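You operate a simulated robot arm through the tools that you are given. There is no shell and no other tool. Be economical: measure what you need, move in short steps, check, and stop when the job is done.

The job below is to be done with a simulated robot arm. You get a single attempt, and the scene is never put back.

Task
Pump oil onto the white pad once, oil both steel rails, then push the blue slider along them.
Fine: set the pad on the black mat under the spout to pump; put it back; the slider goes to the rail end by the steel plate; leave the oil can in its holder.

The check looks at the end state, three seconds after you hand in, the way a careful person would. Anything else that was tipped, shoved, dropped, spilled or broken makes it a failure.

Robot
A 6-joint arm with a two-finger parallel gripper, fixed in place. Base frame: the origin is at the foot of the arm, x ahead of it, y to its left, z up. Lengths are in mm, angles in rad, forces in N, time in s.
With the tool pointing down near the work surface it reaches from about 360 to 820 mm from the base axis. Its first joint turns from -2.897 to 2.897 rad. Payload 3.91 kg.
The TCP is the grasp point between the finger pads, 30 mm short of the fingertips. In the tool frame z runs along the fingers and y along their closing line. Largest opening 110 mm; finger width 20, thickness 10; the body of the gripper, 48 by 112 mm, starts 55 mm behind the TCP.
Orientation is told as [roll, pitch, yaw] about the base's x, y, z axes, in that order, counted from this pose: with the fingers straight down and closing along the base's y, the tool's x points along the base's -x, its y along +y and its z along -z.

Tools
- The arm moves only by the tool drive_tool. Its argument "motion" is a list of rows, each a list of 3 entries, a list of its own where there are three numbers: the shift along the base's x, y, z in mm, then the turn, a rotation vector about the base's x, y, z in rad, then the gripper command, from -1 (shut) to 1 (fully open), values between in proportion. In form: [[[dx, dy, dz], [ax, ay, az], gripper], ...]. A call has 1 to 10 rows; each row shifts and turns the commanded pose from where the row before left it. Rows are played at 5 a second. More than 50 mm and 0.15 rad between two rows, or a gripper value outside its range, and nothing of the call is played. A pose out of reach is approached as far as the arm can. The call stops where the force on the tool passes 40 N (or 10 N more than at its start, if that is more) or the arm is blocked; 0.2 s more then pass. Each finger travels about 45 mm/s and halts on what it meets, pressing with about 37 N; the grip force reading is that of the motor and also rises with nothing between the fingers. The clock runs only during rows and for 0.2 s after the last one: add rows that do not move to give the fingers time. It gives the time, the measured TCP pose, the force on the tool (base axes), the opening and the grip force at its end, in the units of the frame above (readings bear some noise).
- Cameras (640 x 400 px; columns grow to the right, rows downward): "scene" is fixed at [398.5, 649.8, 1416.9]; the picture's right is [-0.91, 0.42, 0.00], its down [0.36, 0.78, -0.51] and it looks along [-0.22, -0.47, -0.86] (base axes); focal length 214 px, centre (320, 200). "wrist" rides on the gripper at [77, 7, -114] in the tool frame; the picture's right is [-0.09, 1.00, 0.00], its down [-0.80, -0.07, -0.59] and it looks along [-0.59, -0.05, 0.80] (tool axes); focal length 270 px, centre (320, 200). There is no depth. A picture from a camera that has moved, and an enlarged one, comes with that camera's place and axes in the base frame and with its lens.
- get_image(camera): a new picture of that camera. The clock stands still meanwhile.
- slide_trunk(by): slides the trunk up (or, below 0, down) by that many mm; the arm rides with it, the base frame stays. It gives what a move gives, with no picture.
- inspect(camera, box): a new picture of the part [left, top, right, bottom] of that camera's present view, enlarged. The clock stands still meanwhile.
- finish_job(): hands the job in; it is judged then, once.

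Work in short steps. Places have to be worked out from the pictures, the camera data and where the tool is seen: move nearer, look again, correct. Check each grasp and each placing, and mend what went wrong. You have 120 turns and 68 pictures in all, those below and enlarged ones among them. Open the gripper and draw the arm clear of the work before you hand the job in, unless the task says otherwise; then end with one line.

The tools are called after "Emit:" as name(argument=value, ...) on one line, values as JSON. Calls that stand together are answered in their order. drive_tool: Moves the arm, as the interface text tells. Its arguments: {"type":"object","properties":{"motion":{"type":"array"}},"required":["motion"]} The other tools are called the same way: slide_trunk (by) slides the trunk up or down; get_image (camera) takes a picture; inspect (camera, box) takes an enlarged picture of a part of a camera's view; finish_job () hands the job in.

At the start:

```text
time: 0.0
ee_pos: [140.8, 372.5, 1162.5]
ee_rot: [0.002, 0.001, 0.001]
contact_force: [-0.3, -0.5, 0.5]
opening: 110.0
finger_force: 0.0
trunk travel left (down, up): [-550.0, 60.0]
```

scene: 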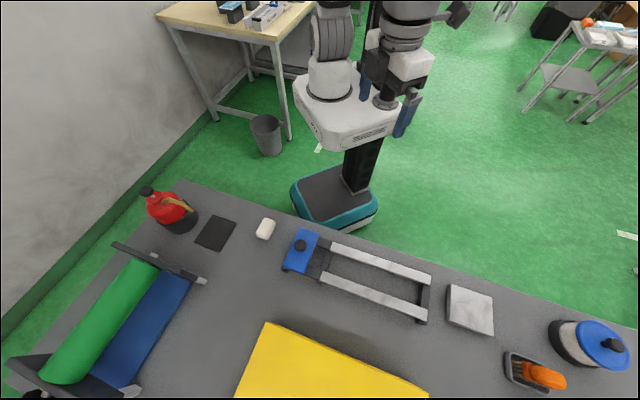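
wrist: 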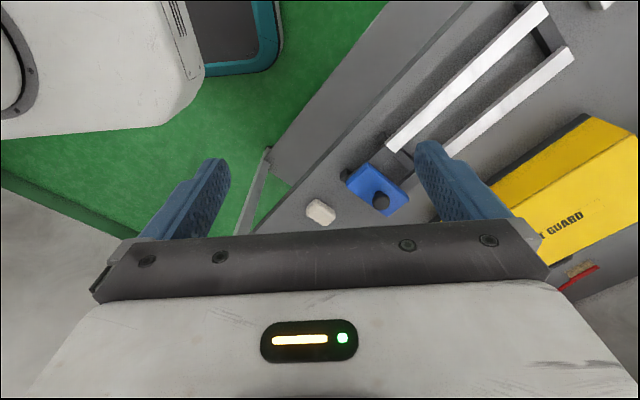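

I'll first look closer at the work area from the scene camera.

Emit:
inspect(camera="scene", box=[120, 170, 300, 285])

Emit:
inspect(camera="scene", box=[270, 215, 510, 365])

```text
3.48 times, centred on (210, 228) of scene
camera zoom: at [398.5, 649.8, 1416.9], right [-0.91, 0.42, 0.0], down [0.36, 0.78, -0.51], along [-0.22, -0.47, -0.86], focal length 746 px, centre (703, 104)
```

zoom: 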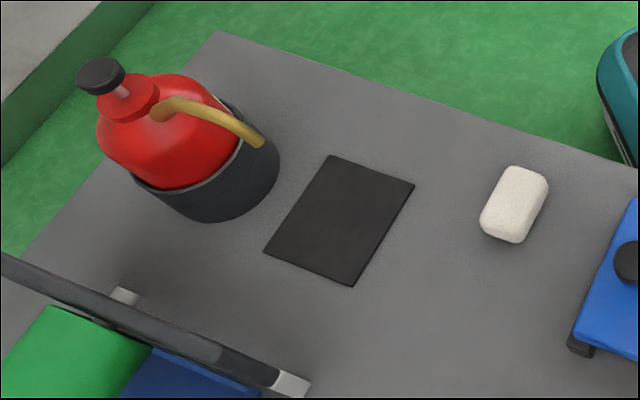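

```text
2.67 times, centred on (390, 290) of scene
camera zoom: at [398.5, 649.8, 1416.9], right [-0.91, 0.42, 0.0], down [0.36, 0.78, -0.51], along [-0.22, -0.47, -0.86], focal length 572 px, centre (133, -40)
```

zoom: 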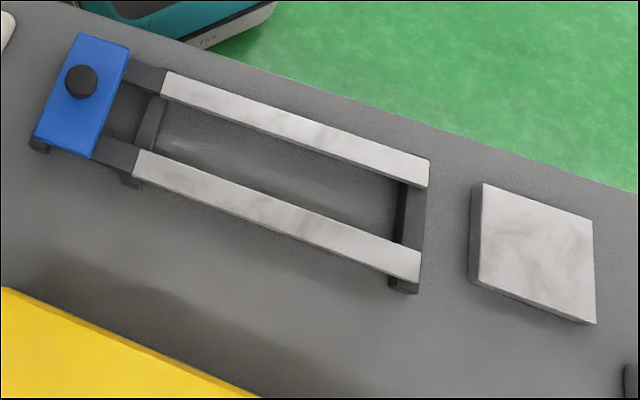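

Estimates (base frame): pad about (438,347), mat centre (580,285), spout tip above the mat at about z 938, knob near (665,200), rails running along (-1,1) from about (310,510) to (118,700). I move above the pad with the tool turned 45°.

Emit:
drive_tool(motion=[[[37, -3, -20], [0, 0, 0.098], 1], [[37, -3, -20], [0, 0, 0.098], 1], [[37, -3, -20], [0, 0, 0.098], 1], [[37, -3, -20], [0, 0, 0.098], 1], [[37, -3, -20], [0, 0, 0.098], 1], [[37, -3, -20], [0, 0, 0.098], 1], [[37, -3, -20], [0, 0, 0.098], 1], [[37, -3, -20], [0, 0, 0.099], 1]])

Emit:
get_image(camera="wrist")

```text
time: 1.8
ee_pos: [435.9, 347.1, 1002.3]
ee_rot: [0.001, -0.001, 0.786]
contact_force: [-0.2, 0.1, 1.5]
opening: 110.1
finger_force: 0.0
trunk travel left (down, up): [-550.0, 60.0]
```

```text
63 pictures are left
camera wrist: at [378.4, 298.8, 1115.9], right [-0.64, 0.77, 0.0], down [0.62, 0.52, 0.59], along [0.45, 0.38, -0.8], focal length 270 px, centre (320, 200)
```

wrist: 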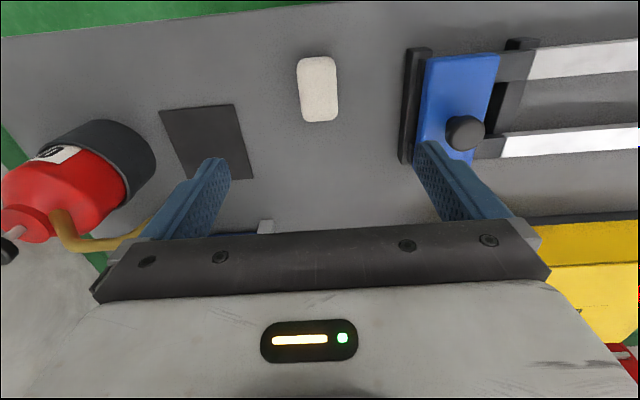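

The pad sits right under the tool, about 40 wide and 60 long, and is aligned with the closing line. I narrow the gripper to about 75 mm, descend to z ≈ 875 and look again.

Emit:
drive_tool(motion=[[[-1, -1, -32], [0, 0, 0], 0.36], [[0, -1, -32], [0, 0, 0], 0.36], [[0, 0, -32], [0, 0, 0], 0.36], [[0, 0, -30], [0, 0, 0], 0.36]])

Emit:
get_image(camera="wrist")

Emit:
inspect(camera="scene", box=[200, 180, 330, 265])

```text
time: 2.8
ee_pos: [437.1, 347.2, 877.0]
ee_rot: [-0.002, -0.001, 0.786]
contact_force: [0.9, -0.6, 0.4]
opening: 75.2
finger_force: 0.0
trunk travel left (down, up): [-550.0, 60.0]
```

```text
62 pictures are left
camera wrist: at [379.3, 297.7, 991.1], right [-0.64, 0.77, 0.0], down [0.62, 0.52, 0.59], along [0.46, 0.38, -0.8], focal length 270 px, centre (320, 200)
```

wrist: 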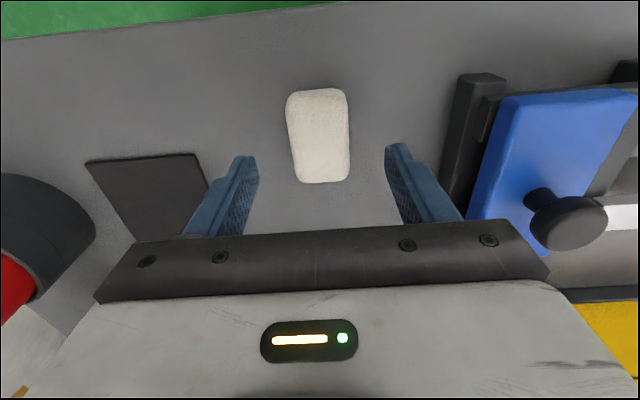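

```text
4.71 times, centred on (265, 222) of scene
camera zoom: at [398.5, 649.8, 1416.9], right [-0.91, 0.42, 0.0], down [0.36, 0.78, -0.51], along [-0.22, -0.47, -0.86], focal length 1009 px, centre (579, 94)
```

zoom: 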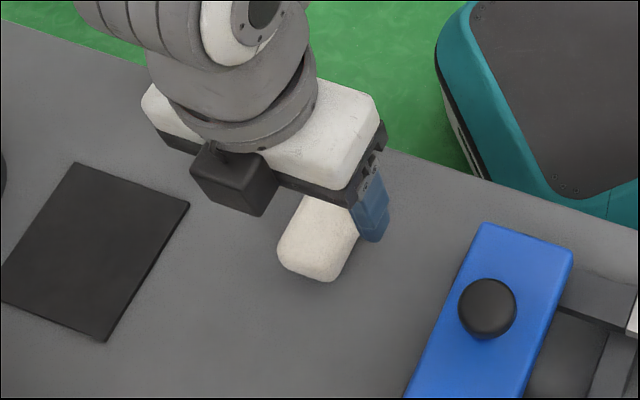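

Pad centre looks to be near (434,343). I descend to fingertips about 8 mm above the table and close.

Emit:
drive_tool(motion=[[[-3, -4, -15], [0, 0, 0], 0.36], [[0, 0, -15], [0, 0, 0], 0.36], [[0, 0, -9], [0, 0, 0], 0.36], [[0, 0, 0], [0, 0, 0], 0.36], [[0, 0, 0], [0, 0, 0], -1], [[0, 0, 0], [0, 0, 0], -1], [[0, 0, 0], [0, 0, 0], -1], [[0, 0, 0], [0, 0, 0], -1], [[0, 0, 0], [0, 0, 0], -1]])

Emit:
get_image(camera="wrist")

```text
time: 4.8
ee_pos: [433.7, 341.8, 836.0]
ee_rot: [0.0, 0.0, 0.784]
contact_force: [0.4, 0.3, 0.1]
opening: 38.5
finger_force: 37.3
trunk travel left (down, up): [-550.0, 60.0]
```

```text
60 pictures are left
camera wrist: at [374.8, 293.1, 950.2], right [-0.64, 0.77, 0.0], down [0.62, 0.52, 0.59], along [0.46, 0.38, -0.8], focal length 270 px, centre (320, 200)
```

wrist: 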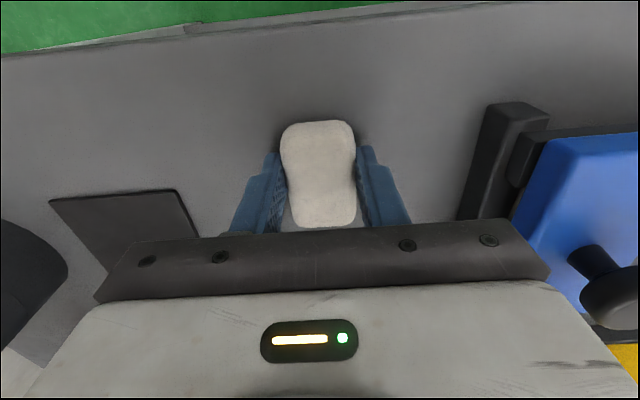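

Pad is gripped (38.5 mm) at pick pose (434,342,836). I lift and move toward a spot in front of the can to measure the spout and knob.

Emit:
drive_tool(motion=[[[0, 0, 20], [0, 0, 0], -1], [[0, 0, 40], [0, 0, 0], -1], [[10, -20, 40], [0, 0, 0], -1], [[10, -30, 30], [0, 0, 0], -1], [[20, -30, 14], [0, 0, 0], -1], [[20, -22, 0], [0, 0, 0], -1], [[0, 0, 0], [0, 0, 0], -1]])

Emit:
get_image(camera="wrist")

Emit:
get_image(camera="scene")

```text
time: 6.4
ee_pos: [493.6, 237.9, 980.9]
ee_rot: [0.0, 0.001, 0.782]
contact_force: [-0.6, -0.4, -0.3]
opening: 38.6
finger_force: 37.4
trunk travel left (down, up): [-550.0, 60.0]
```

```text
59 pictures are left
camera wrist: at [434.7, 189.3, 1094.5], right [-0.64, 0.77, 0.0], down [0.62, 0.52, 0.59], along [0.46, 0.38, -0.8], focal length 270 px, centre (320, 200)
```

wrist: 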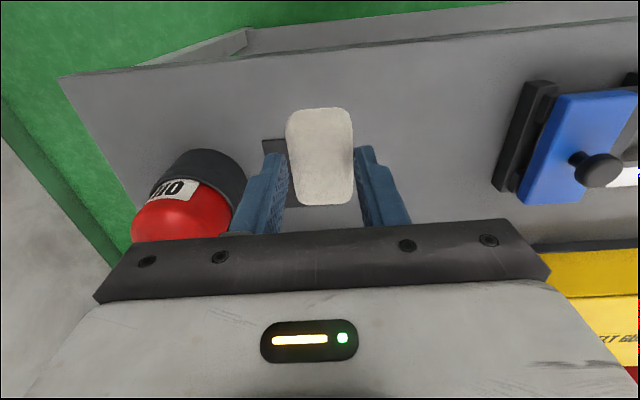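

```text
58 pictures are left
```

scene: 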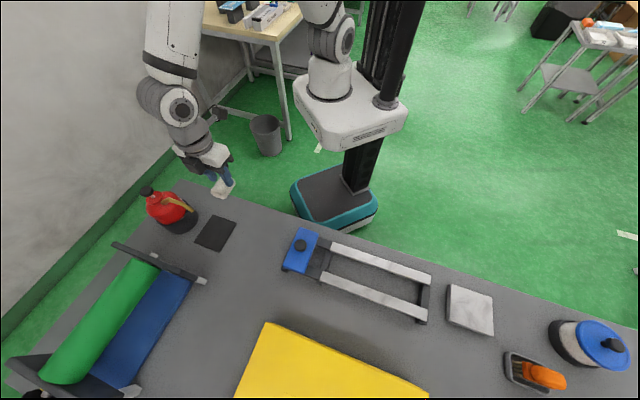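

The gripper hides the spout here. I step back toward +y and up, so the spout and knob appear left of the fingers.

Emit:
drive_tool(motion=[[[-18, 30, 25], [0, 0, 0], -1], [[-18, 31, 25], [0, 0, 0], -1], [[-18, 31, 20], [0, 0, 0], -1], [[0, 0, 0], [0, 0, 0], -1]])

Emit:
inspect(camera="wrist", box=[0, 60, 320, 260])

```text
time: 7.4
ee_pos: [439.0, 328.8, 1051.2]
ee_rot: [0.0, -0.002, 0.784]
contact_force: [-0.1, -0.2, -0.9]
opening: 38.6
finger_force: 37.1
trunk travel left (down, up): [-550.0, 60.0]
```

```text
2.00 times, centred on (160, 160) of wrist
camera zoom: at [380.4, 280.5, 1165.4], right [-0.64, 0.77, 0.0], down [0.62, 0.52, 0.59], along [0.46, 0.38, -0.8], focal length 541 px, centre (640, 280)
```

zoom: 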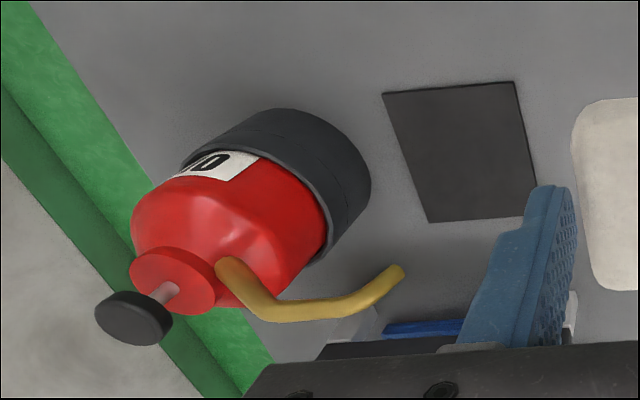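

Triangulating: spout tip at about (578,288,945), right over the mat centre, so a vertical hand would hit it. I put the pad back at its spot, loosen the fingers and tilt the hand back 0.65 rad about the closing line to regrasp it so the hand stays clear of the spout.

Emit:
drive_tool(motion=[[[-3, 5, -45], [0, 0, 0], -1], [[-3, 5, -45], [0, 0, 0], -1], [[0, 0, -45], [0, 0, 0], -1], [[0, 0, -45], [0, 0, 0], -1], [[0, 0, -20], [0, 0, 0], -1], [[0, 0, -10], [0, 0, 0], -1], [[0, 0, -4], [0, 0, 0], -1], [[0, 0, 0], [0, 0, 0], -1]])

```text
time: 8.7
ee_pos: [433.3, 342.0, 858.1]
ee_rot: [0.0, -0.006, 0.785]
contact_force: [-7.9, -4.6, 21.6]
opening: 38.6
finger_force: 37.2
trunk travel left (down, up): [-550.0, 60.0]
stopped in row 6: the force on the tool passed its limit (the readings are from after the stop); the commanded pose is now the measured one
```

Contact came 20 mm earlier than expected; I look before doing anything.

Emit:
get_image(camera="wrist")

Emit:
inspect(camera="scene", box=[200, 180, 330, 265])

```text
56 pictures are left
camera wrist: at [372.4, 291.6, 970.4], right [-0.64, 0.77, 0.0], down [0.61, 0.51, 0.6], along [0.46, 0.39, -0.8], focal length 270 px, centre (320, 200)
```

wrist: 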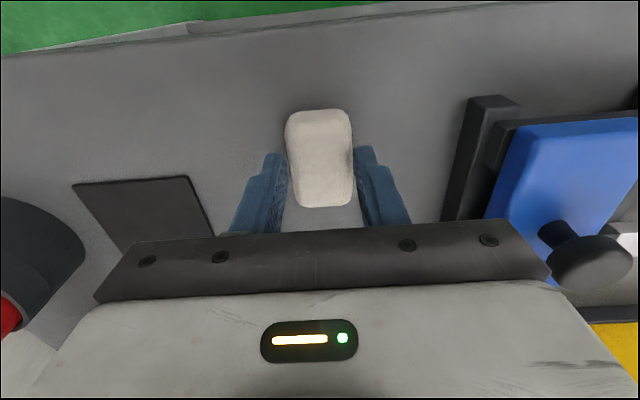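

```text
4.71 times, centred on (265, 222) of scene
camera zoom: at [398.5, 649.8, 1416.9], right [-0.91, 0.42, 0.0], down [0.36, 0.78, -0.51], along [-0.22, -0.47, -0.86], focal length 1009 px, centre (579, 94)
```

zoom: 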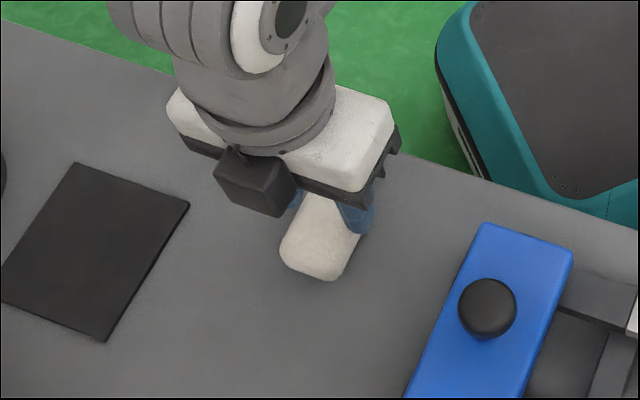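

The pad seems to have drooped/slid in the grip on lifting (far end low). I loosen the fingers just slightly so it settles flat on the table between them.

Emit:
drive_tool(motion=[[[0, 0, 0], [0, 0, 0], -0.27], [[0, 0, 0], [0, 0, 0], -0.25], [[0, 0, 0], [0, 0, 0], -0.22], [[0, 0, 0], [0, 0, 0], -0.2], [[0, 0, 0], [0, 0, 0], -0.1]])

Emit:
get_image(camera="wrist")

Emit:
inspect(camera="scene", box=[200, 180, 330, 265])

```text
time: 9.9
ee_pos: [433.3, 342.9, 853.7]
ee_rot: [0.001, -0.003, 0.785]
contact_force: [-0.1, -0.3, -1.1]
opening: 49.7
finger_force: 0.0
trunk travel left (down, up): [-550.0, 60.0]
```

```text
54 pictures are left
camera wrist: at [373.8, 292.4, 967.9], right [-0.64, 0.77, 0.0], down [0.61, 0.51, 0.6], along [0.46, 0.38, -0.8], focal length 270 px, centre (320, 200)
```

wrist: 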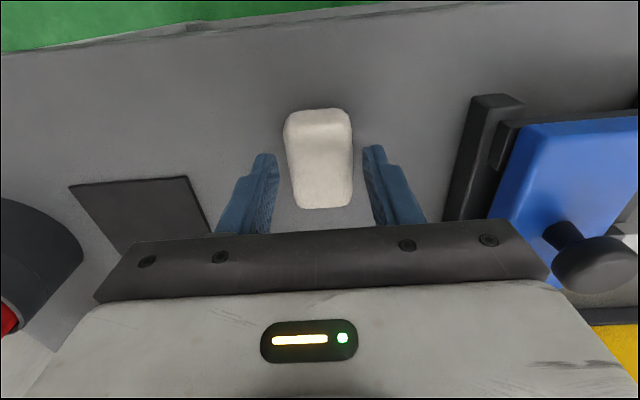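

```text
4.71 times, centred on (265, 222) of scene
camera zoom: at [398.5, 649.8, 1416.9], right [-0.91, 0.42, 0.0], down [0.36, 0.78, -0.51], along [-0.22, -0.47, -0.86], focal length 1009 px, centre (579, 94)
```

zoom: 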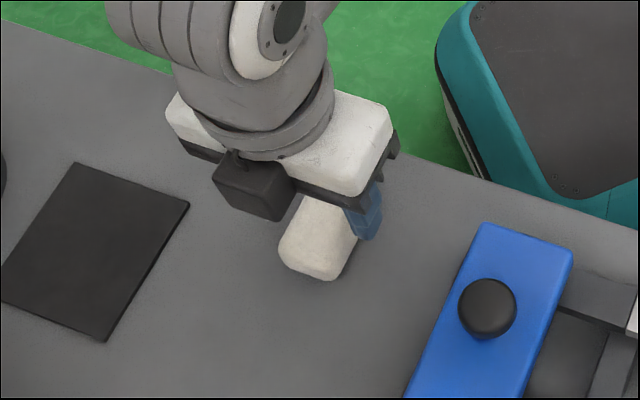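

The pad is flat and back at its place (centre ≈ (437,345), top ≈ 825). I open slightly more, tilt the hand back 0.65 rad, and lower to a tilted grasp.

Emit:
drive_tool(motion=[[[0, 0, 5], [0.092, -0.092, 0], 0.12], [[0, 0, 0], [0.092, -0.092, 0], 0.12], [[0, 0, 0], [0.092, -0.092, 0], 0.12], [[-2, -2, 0], [0.092, -0.092, 0], 0.12], [[-3, -3, 0], [0.092, -0.092, 0], 0.12], [[0, 0, -10], [0, 0, 0], 0.12], [[0, 0, -8], [0, 0, 0], 0.12], [[0, 0, 0], [0, 0, 0], 0.12]])

Emit:
get_image(camera="wrist")

Emit:
inspect(camera="scene", box=[200, 180, 330, 265])

```text
time: 11.7
ee_pos: [427.9, 335.8, 841.4]
ee_rot: [0.0, -0.657, 0.787]
contact_force: [0.5, 0.9, -0.6]
opening: 61.7
finger_force: 0.0
trunk travel left (down, up): [-550.0, 60.0]
```

```text
52 pictures are left
camera wrist: at [330.5, 249.6, 884.5], right [-0.65, 0.75, 0.05], down [0.24, 0.14, 0.96], along [0.72, 0.64, -0.28], focal length 270 px, centre (320, 200)
```

wrist: 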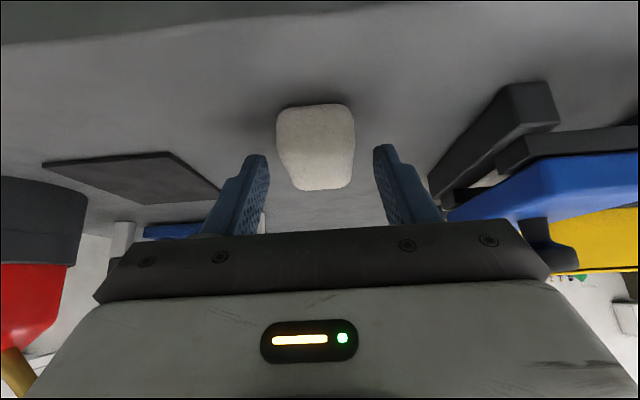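

```text
4.71 times, centred on (265, 222) of scene
camera zoom: at [398.5, 649.8, 1416.9], right [-0.91, 0.42, 0.0], down [0.36, 0.78, -0.51], along [-0.22, -0.47, -0.86], focal length 1009 px, centre (579, 94)
```

zoom: 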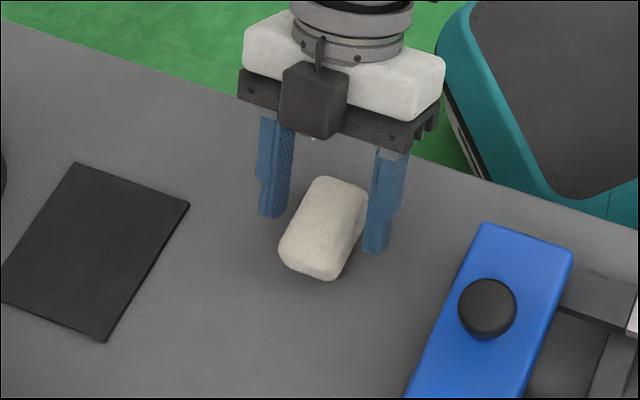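

Fingers straddle the pad well. I lower 8 mm more, shift slightly forward, and close.

Emit:
drive_tool(motion=[[[2, 2, -4], [0, 0, 0], 0.12], [[0, 0, -4], [0, 0, 0], 0.12], [[0, 0, 0], [0, 0, 0], 0.12], [[0, 0, 0], [0, 0, 0], -1], [[0, 0, 0], [0, 0, 0], -1], [[0, 0, 0], [0, 0, 0], -1], [[0, 0, 0], [0, 0, 0], -1]])

Emit:
drive_tool(motion=[[[0, 0, 4], [0, 0, 0], -1], [[0, 0, 6], [0, 0, 0], -1], [[0, 0, 10], [0, 0, 0], -1], [[0, 0, 10], [0, 0, 0], -1], [[0, 0, 10], [0, 0, 0], -1], [[0, 0, 0], [0, 0, 0], -1]])

Emit:
get_image(camera="wrist")

Emit:
inspect(camera="scene", box=[200, 180, 330, 265])

```text
time: 13.3
ee_pos: [429.8, 339.5, 834.3]
ee_rot: [0.0, -0.656, 0.787]
contact_force: [1.0, -0.3, -0.4]
opening: 39.2
finger_force: 37.2
trunk travel left (down, up): [-550.0, 60.0]
```

```text
time: 14.7
ee_pos: [430.2, 339.5, 873.5]
ee_rot: [0.0, -0.656, 0.786]
contact_force: [0.5, 0.5, 0.5]
opening: 38.8
finger_force: 36.2
trunk travel left (down, up): [-550.0, 60.0]
```

```text
50 pictures are left
camera wrist: at [333.1, 251.3, 916.4], right [-0.65, 0.75, 0.05], down [0.24, 0.14, 0.96], along [0.72, 0.64, -0.28], focal length 270 px, centre (320, 200)
```

wrist: 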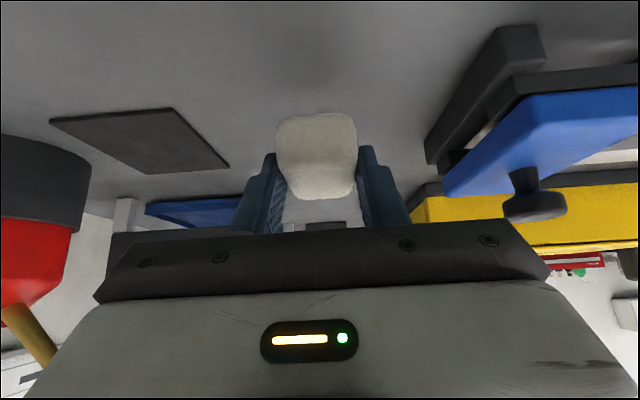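

```text
4.71 times, centred on (265, 222) of scene
camera zoom: at [398.5, 649.8, 1416.9], right [-0.91, 0.42, 0.0], down [0.36, 0.78, -0.51], along [-0.22, -0.47, -0.86], focal length 1009 px, centre (579, 94)
```

zoom: 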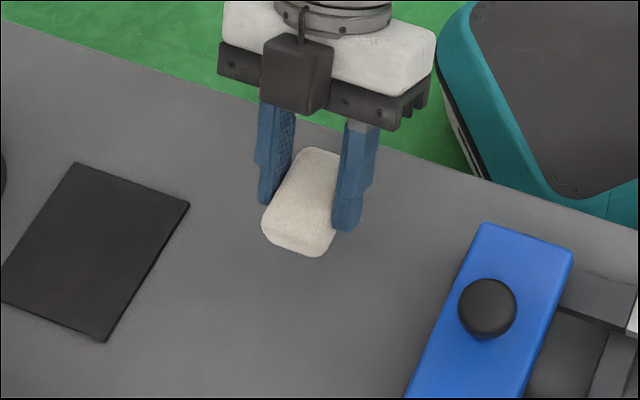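

Grip holds (38.8 mm). A dark box on the hand's front would come close to the spout, so I tilt 0.12 more and set the pad's centre about 6 mm toward the base from the spout tip. Moving to above the mat.

Emit:
drive_tool(motion=[[[27, -13, 0], [0.028, -0.028, 0], -1], [[27, -13, 0], [0.028, -0.028, 0], -1], [[27, -13, 0], [0.028, -0.028, 0], -1], [[27, -13, 0], [0, 0, 0], -1], [[14, -7, 0], [0, 0, 0], -1], [[0, 0, 0], [0, 0, 0], -1]])

Emit:
get_image(camera="wrist")

Emit:
inspect(camera="scene", box=[130, 165, 270, 255])

```text
time: 16.1
ee_pos: [552.2, 280.6, 872.3]
ee_rot: [-0.002, -0.773, 0.785]
contact_force: [0.3, 0.0, -0.8]
opening: 39.1
finger_force: 37.2
trunk travel left (down, up): [-550.0, 60.0]
```

```text
48 pictures are left
camera wrist: at [451.9, 190.6, 900.1], right [-0.66, 0.75, 0.06], down [0.16, 0.06, 0.98], along [0.73, 0.66, -0.16], focal length 270 px, centre (320, 200)
```

wrist: 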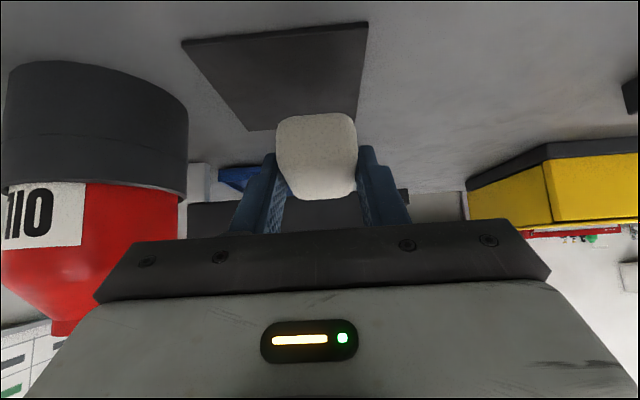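

```text
4.44 times, centred on (200, 210) of scene
camera zoom: at [398.5, 649.8, 1416.9], right [-0.91, 0.42, 0.0], down [0.36, 0.78, -0.51], along [-0.22, -0.47, -0.86], focal length 953 px, centre (853, 156)
```

zoom: 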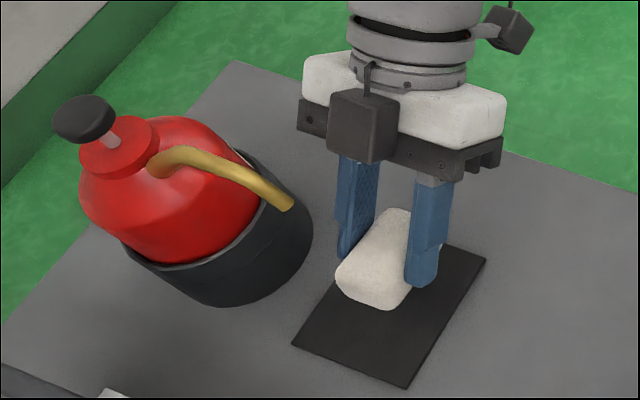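

Pad is level enough and above the mat. I shift the last bit and lower slowly.

Emit:
drive_tool(motion=[[[6, -2, 0], [0, 0, 0], -1], [[6, -3, 0], [0, 0, 0], -1], [[0, 0, -12], [0, 0, 0], -1], [[0, 0, -10], [0, 0, 0], -1], [[0, 0, -5], [0, 0, 0], -1], [[0, 0, -3], [0, 0, 0], -1], [[0, 0, 0], [0, 0, 0], -1]])

Emit:
get_image(camera="wrist")

Emit:
inspect(camera="scene", box=[130, 165, 270, 255])

```text
time: 17.7
ee_pos: [564.0, 276.9, 844.1]
ee_rot: [0.001, -0.773, 0.785]
contact_force: [0.6, 0.3, -0.8]
opening: 38.7
finger_force: 36.7
trunk travel left (down, up): [-550.0, 60.0]
```

```text
46 pictures are left
camera wrist: at [463.7, 185.2, 871.6], right [-0.66, 0.75, 0.06], down [0.16, 0.06, 0.98], along [0.73, 0.66, -0.16], focal length 270 px, centre (320, 200)
```

wrist: 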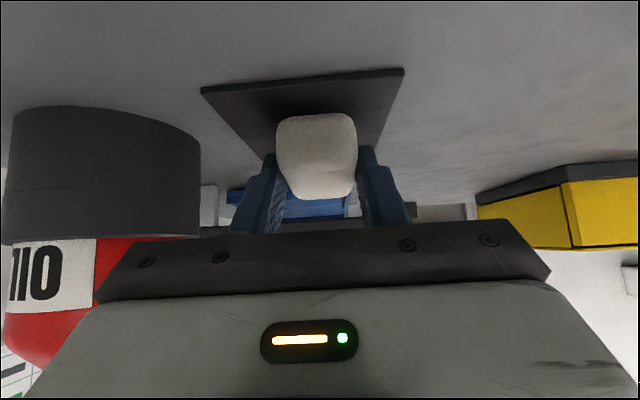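

```text
4.44 times, centred on (200, 210) of scene
camera zoom: at [398.5, 649.8, 1416.9], right [-0.91, 0.42, 0.0], down [0.36, 0.78, -0.51], along [-0.22, -0.47, -0.86], focal length 953 px, centre (853, 156)
```

zoom: 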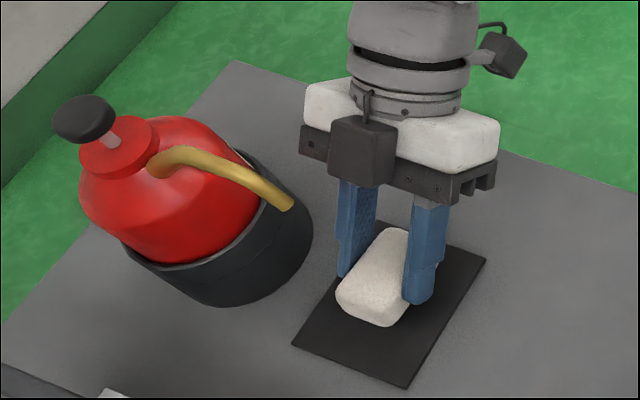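

No contact yet at z 844. I lower in small steps to touch.

Emit:
drive_tool(motion=[[[0, 0, -3], [0, 0, 0], -1], [[0, 0, -2], [0, 0, 0], -1], [[0, 0, -1], [0, 0, 0], -1], [[0, 0, 0], [0, 0, 0], -1]])

```text
time: 18.7
ee_pos: [563.5, 274.6, 839.7]
ee_rot: [-0.002, -0.777, 0.786]
contact_force: [-1.1, 0.7, 13.6]
opening: 38.7
finger_force: 37.4
trunk travel left (down, up): [-550.0, 60.0]
```

Contact felt (13.6 N) at z 839.7. I release gradually and back out along the tool axis.

Emit:
drive_tool(motion=[[[0, 0, 0], [0, 0, 0], -0.25], [[0, 0, 0], [0, 0, 0], -0.15], [[0, 0, 0], [0, 0, 0], 0.0], [[0, 0, 0], [0, 0, 0], 0.15], [[0, 0, 0], [0, 0, 0], 0.15]])

Emit:
drive_tool(motion=[[[-8, -8, 10], [0, 0, 0], 0.15], [[-15, -15, 18], [0, 0, 0], 0.15], [[-20, -20, 30], [0, 0, 0], 0.15], [[-20, -20, 30], [0, 0, 0], 0.15], [[0, 0, 0], [0, 0, 0], 0.15]])

Emit:
get_image(camera="wrist")

Emit:
inspect(camera="scene", box=[130, 165, 270, 255])

```text
time: 19.9
ee_pos: [563.7, 275.8, 839.2]
ee_rot: [-0.001, -0.772, 0.785]
contact_force: [-0.4, 0.1, -0.3]
opening: 63.5
finger_force: 0.0
trunk travel left (down, up): [-550.0, 60.0]
```

```text
time: 21.1
ee_pos: [501.2, 211.1, 924.8]
ee_rot: [0.001, -0.773, 0.786]
contact_force: [0.4, 0.6, 0.6]
opening: 63.4
finger_force: 0.0
trunk travel left (down, up): [-550.0, 60.0]
```

```text
44 pictures are left
camera wrist: at [400.7, 120.8, 952.3], right [-0.66, 0.75, 0.06], down [0.16, 0.06, 0.98], along [0.73, 0.66, -0.16], focal length 270 px, centre (320, 200)
```

wrist: 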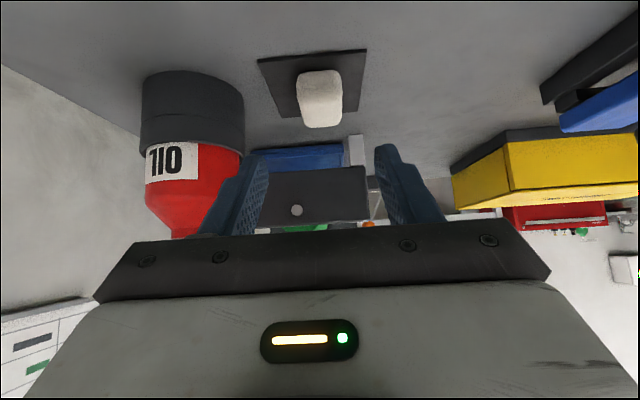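

```text
4.44 times, centred on (200, 210) of scene
camera zoom: at [398.5, 649.8, 1416.9], right [-0.91, 0.42, 0.0], down [0.36, 0.78, -0.51], along [-0.22, -0.47, -0.86], focal length 953 px, centre (853, 156)
```

zoom: 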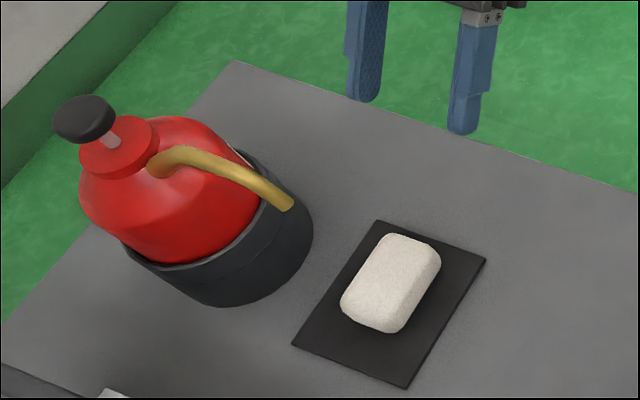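

Pad is on the mat, centre ≈ (573,280), with the spout tip over it. Now I straighten the tool, shut the fingers and go above the pump knob to look.

Emit:
drive_tool(motion=[[[0, -2, 30], [-0.091, 0.091, 0], -0.5], [[0, -2, 30], [-0.091, 0.091, 0], -1], [[20, -2, 30], [-0.091, 0.091, 0], -1], [[35, -2, 25], [-0.091, 0.091, 0], -1], [[35, -2, 20], [-0.091, 0.091, 0], -1], [[38, -1, 0], [-0.091, 0.091, 0], -1], [[40, 0, 0], [0, 0, 0], -1], [[0, 0, 0], [0, 0, 0], -1]])

Emit:
get_image(camera="wrist")

Emit:
inspect(camera="scene", box=[100, 130, 260, 230])

```text
time: 22.9
ee_pos: [641.5, 189.9, 1018.8]
ee_rot: [0.144, -0.176, 0.779]
contact_force: [0.0, 0.2, -0.7]
opening: 0.0
finger_force: 36.7
out of reach, approached as far as the arm can: row 3, 5, 6
trunk travel left (down, up): [-550.0, 60.0]
```

```text
42 pictures are left
camera wrist: at [580.7, 116.5, 1116.7], right [-0.65, 0.75, 0.15], down [0.6, 0.37, 0.71], along [0.47, 0.55, -0.69], focal length 270 px, centre (320, 200)
```

wrist: 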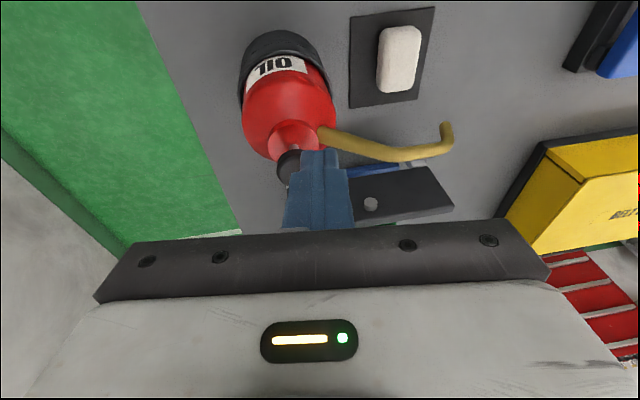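

```text
4.00 times, centred on (180, 180) of scene
camera zoom: at [398.5, 649.8, 1416.9], right [-0.91, 0.42, 0.0], down [0.36, 0.78, -0.51], along [-0.22, -0.47, -0.86], focal length 858 px, centre (880, 280)
```

zoom: 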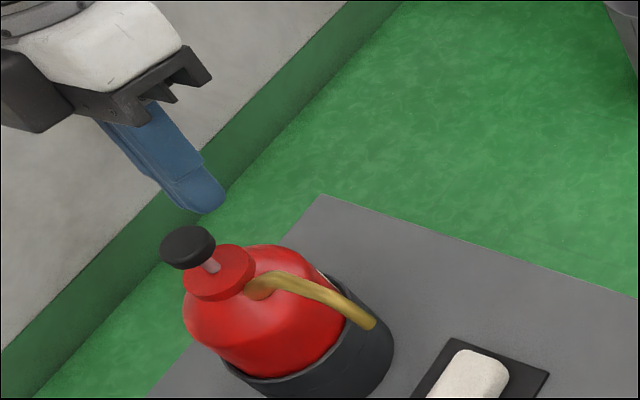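

The arm is near its reach limit at this height. Knob triangulates to about (669,197), centre z 963. I raise the trunk by 60 to gain reach up high.

Emit:
slide_trunk(by=60)

```text
time: 23.9
ee_pos: [641.4, 190.5, 1077.3]
ee_rot: [0.143, -0.174, 0.778]
contact_force: [0.1, -0.6, 0.4]
opening: 0.3
finger_force: 37.0
trunk travel left (down, up): [-610.0, 0.0]
```

Emit:
drive_tool(motion=[[[0, 0, -15], [-0.113, 0.011, 0], -1], [[10, 2, -15], [-0.113, 0.011, 0], -1], [[10, 2, 0], [0, 0, 0], -1], [[8, 2, 0], [0, 0, 0], -1], [[0, 0, 0], [0, 0, 0], -1]])

Emit:
get_image(camera="wrist")

Emit:
inspect(camera="scene", box=[100, 130, 260, 230])

```text
time: 25.1
ee_pos: [649.5, 188.5, 1046.5]
ee_rot: [0.144, -0.163, 0.78]
contact_force: [-0.4, 0.4, 0.9]
opening: 0.0
finger_force: 36.6
out of reach, approached as far as the arm can: row 1, 2
trunk travel left (down, up): [-610.0, 0.0]
```

```text
40 pictures are left
camera wrist: at [589.6, 115.6, 1146.5], right [-0.65, 0.75, 0.15], down [0.6, 0.38, 0.7], along [0.46, 0.55, -0.7], focal length 270 px, centre (320, 200)
```

wrist: 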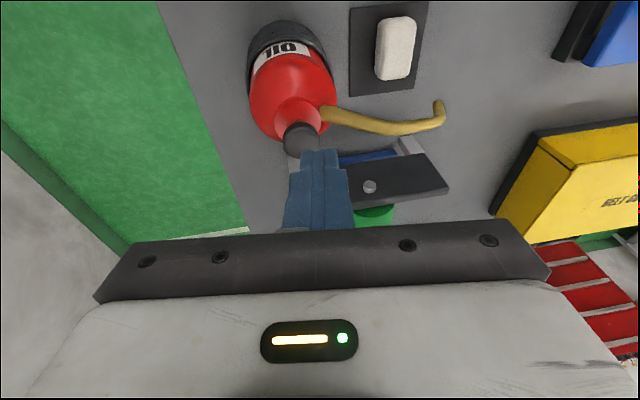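

```text
4.00 times, centred on (180, 180) of scene
camera zoom: at [398.5, 649.8, 1416.9], right [-0.91, 0.42, 0.0], down [0.36, 0.78, -0.51], along [-0.22, -0.47, -0.86], focal length 858 px, centre (880, 280)
```

zoom: 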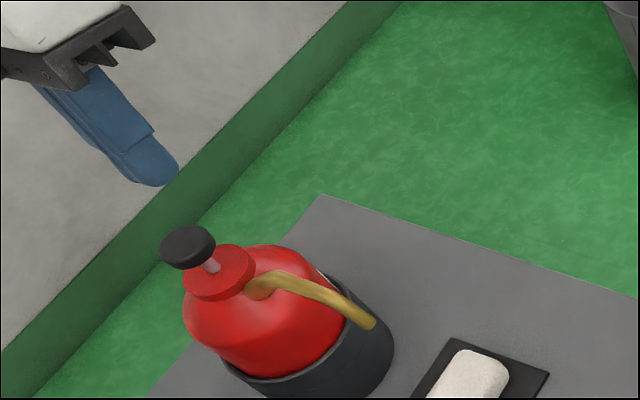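

Orientation seems limited by a joint here, but a slight lean (0.22 rad) is fine for pressing. I try translating toward over the knob while lowering a bit.

Emit:
drive_tool(motion=[[[6, 0, -8], [0, 0, 0], -1], [[6, 1, -8], [0, 0, 0], -1], [[6, 1, -8], [0, 0, 0], -1], [[0, 0, 0], [0, 0, 0], -1]])

```text
time: 26.1
ee_pos: [667.7, 189.8, 1023.1]
ee_rot: [0.144, -0.161, 0.781]
contact_force: [0.0, -1.1, -0.7]
opening: 0.0
finger_force: 36.9
trunk travel left (down, up): [-610.0, 0.0]
```

Tip should now be around (668,196,994). Checking alignment.

Emit:
inspect(camera="wrist", box=[220, 60, 420, 185])

Emit:
inspect(camera="scene", box=[110, 150, 206, 210])

```text
3.20 times, centred on (320, 122) of wrist
camera zoom: at [607.5, 118.0, 1123.4], right [-0.65, 0.75, 0.15], down [0.6, 0.38, 0.7], along [0.46, 0.55, -0.7], focal length 865 px, centre (320, 448)
```

zoom: 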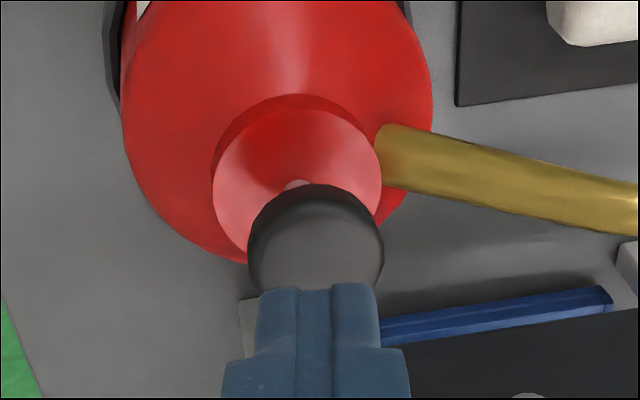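

```text
6.67 times, centred on (158, 180) of scene
camera zoom: at [398.5, 649.8, 1416.9], right [-0.91, 0.42, 0.0], down [0.36, 0.78, -0.51], along [-0.22, -0.47, -0.86], focal length 1430 px, centre (1400, 333)
```

zoom: 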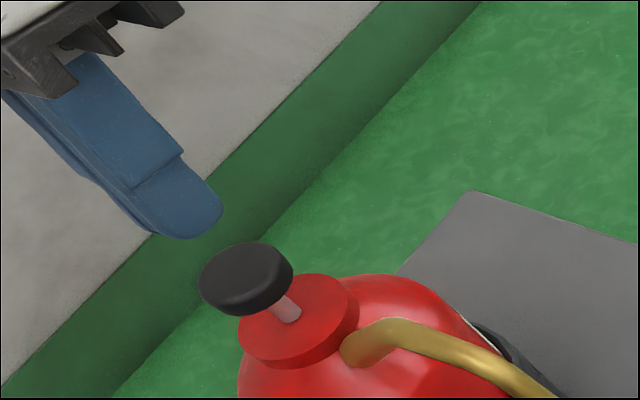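

Tip ≈ (668,195,994); knob top centre ≈ (665.5,199.5,970). I correct and press down in small steps.

Emit:
drive_tool(motion=[[[-2.5, 4.5, -5], [0, 0, 0], -1], [[0, 0, -6], [0, 0, 0], -1], [[0, 0, -5], [0, 0, 0], -1], [[0, 0, -4], [0, 0, 0], -1], [[0, 0, -3], [0, 0, 0], -1], [[0, 0, -3], [0, 0, 0], -1]])

Emit:
inspect(camera="scene", box=[110, 150, 206, 210])

```text
time: 27.5
ee_pos: [664.7, 194.6, 996.0]
ee_rot: [0.138, -0.16, 0.78]
contact_force: [0.4, -0.2, 3.3]
opening: 0.1
finger_force: 36.9
trunk travel left (down, up): [-610.0, 0.0]
```

```text
6.67 times, centred on (158, 180) of scene
camera zoom: at [398.5, 649.8, 1416.9], right [-0.91, 0.42, 0.0], down [0.36, 0.78, -0.51], along [-0.22, -0.47, -0.86], focal length 1430 px, centre (1400, 333)
```

zoom: 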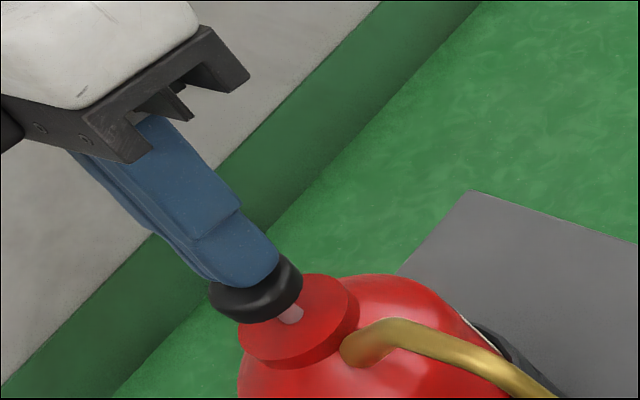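

Knob is being pressed (3 N) centrally. I continue the stroke down until it bottoms.

Emit:
drive_tool(motion=[[[0, 0, -3], [0, 0, 0], -1], [[0, 0, -3], [0, 0, 0], -1], [[0, 0, -3], [0, 0, 0], -1], [[0, 0, -3], [0, 0, 0], -1], [[0, 0, 0], [0, 0, 0], -1]])

Emit:
inspect(camera="scene", box=[110, 150, 254, 240])

```text
time: 28.7
ee_pos: [664.4, 195.7, 987.8]
ee_rot: [0.137, -0.161, 0.78]
contact_force: [2.3, -0.1, 19.7]
opening: 0.2
finger_force: 37.4
trunk travel left (down, up): [-610.0, 0.0]
```

```text
4.44 times, centred on (182, 195) of scene
camera zoom: at [398.5, 649.8, 1416.9], right [-0.91, 0.42, 0.0], down [0.36, 0.78, -0.51], along [-0.22, -0.47, -0.86], focal length 953 px, centre (933, 222)
```

zoom: 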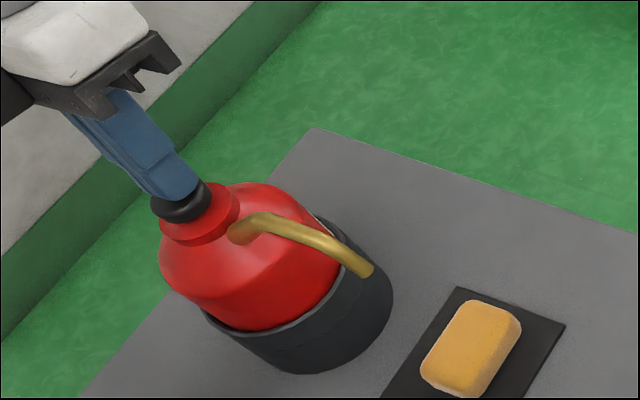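

The pad turned yellow: oil delivered once. I lift straight off the knob and retreat toward the base.

Emit:
drive_tool(motion=[[[0, 0, 10], [0, 0, 0], -1], [[0, 0, 20], [0, 0, 0], -1], [[-8, -2, 20], [0, 0, 0], -1], [[-30, -5, 10], [0, 0, 0], -1], [[-40, -5, 0], [0, 0, 0], -1], [[-40, 0, 0], [0, 0, 0], -1], [[-40, 0, 0], [0, 0, 0], -1], [[0, 0, 0], [0, 0, 0], -1]])

Emit:
slide_trunk(by=-60)

```text
time: 30.5
ee_pos: [508.3, 185.4, 1045.2]
ee_rot: [0.139, -0.157, 0.779]
contact_force: [0.3, 0.5, 0.3]
opening: 0.0
finger_force: 36.4
trunk travel left (down, up): [-610.0, 0.0]
```

```text
time: 31.5
ee_pos: [507.2, 184.6, 985.7]
ee_rot: [0.139, -0.157, 0.781]
contact_force: [0.1, -0.7, -0.1]
opening: 0.0
finger_force: 37.1
trunk travel left (down, up): [-550.0, 60.0]
```

I restore the tilted grasp orientation and go to the pre-grasp point behind the pad.

Emit:
drive_tool(motion=[[[-6, 26, 0], [-0.098, -0.098, 0], 0.15], [[0, 0, -12], [0.087, -0.087, 0], 0.15], [[0, 0, -12], [0.087, -0.087, 0], 0.15], [[0, 0, -12], [0.087, -0.087, 0], 0.15], [[0, 0, -12], [0.087, -0.087, 0], 0.15], [[0, 0, -12], [0.088, -0.088, 0], 0.15], [[0, 0, 0], [0, 0, 0], 0.15]])

Emit:
get_image(camera="wrist")

```text
time: 33.1
ee_pos: [492.5, 203.5, 918.3]
ee_rot: [0.055, -0.74, 0.804]
contact_force: [0.3, 0.4, 0.2]
opening: 63.4
finger_force: 0.1
out of reach, approached as far as the arm can: row 1, 3, 4
trunk travel left (down, up): [-550.0, 60.0]
```

```text
34 pictures are left
camera wrist: at [398.4, 108.1, 950.7], right [-0.7, 0.71, 0.1], down [0.21, 0.07, 0.98], along [0.69, 0.7, -0.2], focal length 270 px, centre (320, 200)
```

wrist: 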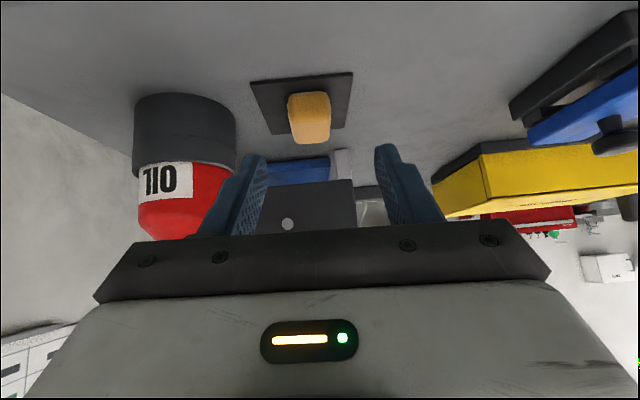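

Emit:
drive_tool(motion=[[[8, 8, 5], [-0.005, -0.052, -0.056], 0.15], [[0, 0, 0], [0, 0, 0], 0.15], [[0, 0, 0], [0, 0, 0], 0.15]])

```text
time: 33.9
ee_pos: [499.4, 212.6, 922.7]
ee_rot: [0.0, -0.771, 0.787]
contact_force: [-0.4, 1.0, 0.9]
opening: 63.2
finger_force: 0.0
trunk travel left (down, up): [-550.0, 60.0]
```

Orientation restored. I move back in along the tool axis to regrasp the pad.

Emit:
drive_tool(motion=[[[20, 20, -30], [0, 0, 0], 0.15], [[20, 20, -28], [0, 0, 0], 0.15], [[15, 14, -16], [0, 0, 0], 0.15], [[9, 9, -10], [0, 0, 0], 0.15], [[0, 0, -3], [0, 0, 0], 0.15], [[0, 0, 0], [0, 0, 0], 0.15]])

Emit:
get_image(camera="wrist")

Emit:
inspect(camera="scene", box=[130, 165, 270, 255])

```text
time: 35.3
ee_pos: [563.7, 276.8, 836.9]
ee_rot: [0.0, -0.77, 0.786]
contact_force: [-1.2, -0.8, 0.5]
opening: 63.2
finger_force: 0.0
trunk travel left (down, up): [-550.0, 60.0]
```

```text
33 pictures are left
camera wrist: at [464.7, 185.8, 865.2], right [-0.66, 0.75, 0.06], down [0.16, 0.06, 0.98], along [0.73, 0.66, -0.16], focal length 270 px, centre (320, 200)
```

wrist: 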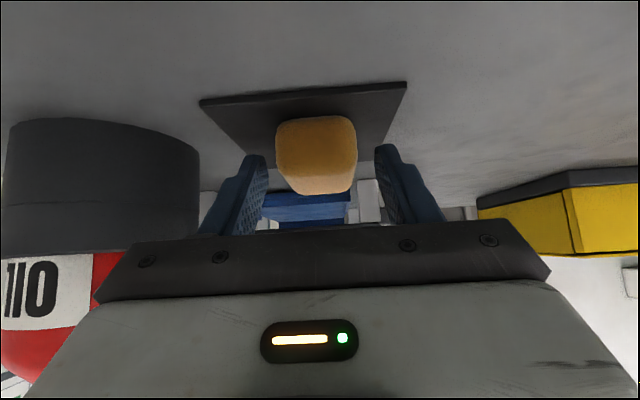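

```text
4.44 times, centred on (200, 210) of scene
camera zoom: at [398.5, 649.8, 1416.9], right [-0.91, 0.42, 0.0], down [0.36, 0.78, -0.51], along [-0.22, -0.47, -0.86], focal length 953 px, centre (853, 156)
```

zoom: 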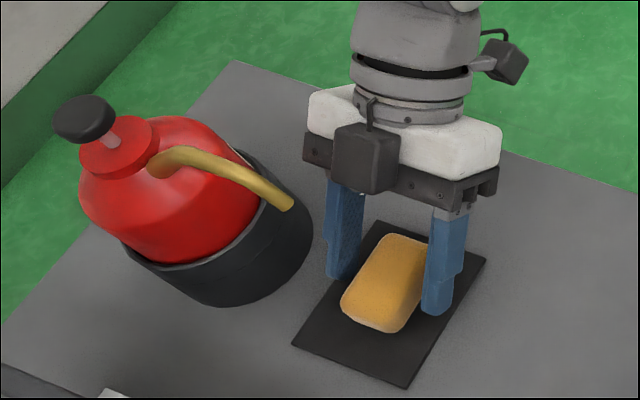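

Straddled well. I grip, lift a little and back out from under the spout.

Emit:
drive_tool(motion=[[[2, 2, -1], [0, 0, 0], 0.15], [[0, 0, 0], [0, 0, 0], -1], [[0, 0, 0], [0, 0, 0], -1], [[0, 0, 0], [0, 0, 0], -1], [[0, 0, 0], [0, 0, 0], -1], [[0, 0, 4], [0, 0, 0], -1], [[0, 0, 6], [0, 0, 0], -1], [[-3, -3, 8], [0, 0, 0], -1], [[-8, -8, 10], [0, 0, 0], -1], [[-14, -14, 10], [0, 0, 0], -1]])

Emit:
drive_tool(motion=[[[-20, 0, 10], [0, 0, 0], -1], [[-20, 5, 10], [0, 0, 0], -1], [[-20, 10, 10], [0, 0, 0], -1], [[0, 0, 0], [0, 0, 0], -1]])

Emit:
get_image(camera="wrist")

Emit:
get_image(camera="scene")

```text
time: 37.5
ee_pos: [540.5, 252.5, 874.1]
ee_rot: [0.0, -0.771, 0.786]
contact_force: [0.4, 0.5, 0.4]
opening: 38.8
finger_force: 36.9
trunk travel left (down, up): [-550.0, 60.0]
```

```text
time: 38.5
ee_pos: [480.2, 267.4, 902.4]
ee_rot: [0.001, -0.772, 0.787]
contact_force: [-0.8, 1.2, 0.0]
opening: 38.8
finger_force: 37.1
trunk travel left (down, up): [-550.0, 60.0]
```

```text
31 pictures are left
camera wrist: at [379.9, 177.1, 930.3], right [-0.66, 0.75, 0.06], down [0.16, 0.06, 0.98], along [0.73, 0.66, -0.16], focal length 270 px, centre (320, 200)
```

wrist: 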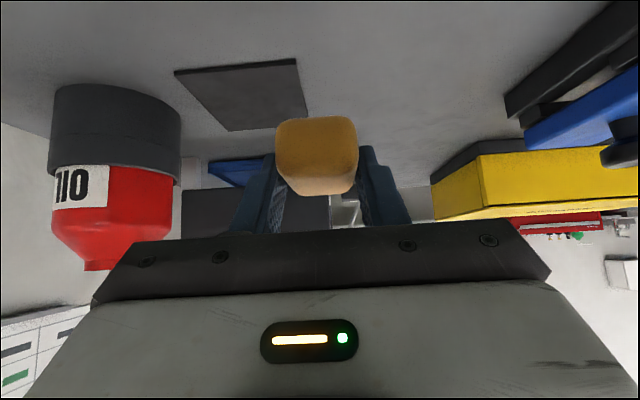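

```text
30 pictures are left
```

scene: 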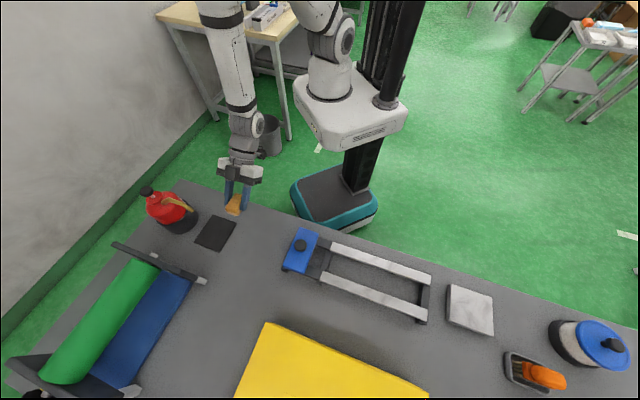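

Pad held firmly. Rails: near one centre runs about (285,484)→(90,670), far one (343,544)→(152,729), tops ≈ z 832; slider knob top ≈ 885. I carry the pad high to above the start of the near rail.

Emit:
drive_tool(motion=[[[-10, 10, 40], [0, 0, 0], -1], [[-26, 28, 18], [0, 0, 0], -1], [[-30, 31, 0], [0, 0, 0], -1], [[-30, 31, 0], [0, 0, 0], -1], [[-30, 31, 0], [0, 0, 0], -1], [[-30, 31, 0], [0, 0, 0], -1], [[-30, 31, 0], [0, 0, 0], -1], [[-25, 28, 0], [0, 0, 0], -1], [[0, 0, 0], [0, 0, 0], -1]])

Emit:
drive_tool(motion=[[[0, 0, -30], [0, 0, 0], -1], [[0, 0, -30], [0, 0, 0], -1], [[0, 0, -14], [0, 0, 0], -1], [[0, 0, 0], [0, 0, 0], -1]])

Emit:
get_image(camera="wrist")

Emit:
inspect(camera="scene", box=[250, 200, 442, 320])

```text
time: 40.5
ee_pos: [270.1, 487.1, 961.6]
ee_rot: [-0.001, -0.771, 0.788]
contact_force: [-0.2, 0.8, -0.2]
opening: 38.7
finger_force: 37.1
trunk travel left (down, up): [-550.0, 60.0]
```

```text
time: 41.5
ee_pos: [270.5, 488.0, 885.7]
ee_rot: [0.0, -0.773, 0.787]
contact_force: [-0.1, 0.5, -0.3]
opening: 38.9
finger_force: 37.7
trunk travel left (down, up): [-550.0, 60.0]
```

```text
29 pictures are left
camera wrist: at [171.1, 398.6, 913.8], right [-0.66, 0.75, 0.06], down [0.16, 0.06, 0.98], along [0.73, 0.66, -0.16], focal length 270 px, centre (320, 200)
```

wrist: 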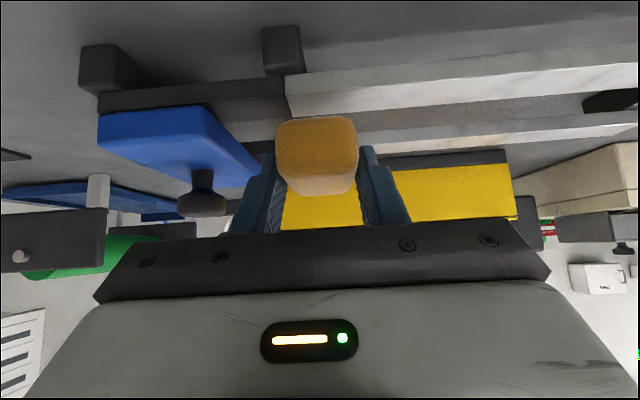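

```text
3.33 times, centred on (346, 260) of scene
camera zoom: at [398.5, 649.8, 1416.9], right [-0.91, 0.42, 0.0], down [0.36, 0.78, -0.51], along [-0.22, -0.47, -0.86], focal length 715 px, centre (233, 0)
```

zoom: 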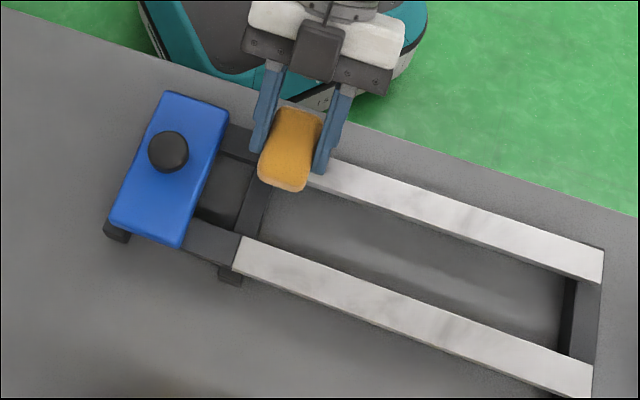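

Pad is centred over the near rail just past its steel start. I lower until contact.

Emit:
drive_tool(motion=[[[0, 0, -10], [0, 0, 0], -1], [[0, 0, -5], [0, 0, 0], -1], [[0, 0, -3], [0, 0, 0], -1], [[0, 0, -2], [0, 0, 0], -1], [[0, 0, 0], [0, 0, 0], -1]])

```text
time: 42.7
ee_pos: [269.5, 489.2, 868.4]
ee_rot: [0.0, -0.776, 0.783]
contact_force: [-0.1, 2.6, 12.2]
opening: 38.9
finger_force: 36.9
trunk travel left (down, up): [-550.0, 60.0]
```

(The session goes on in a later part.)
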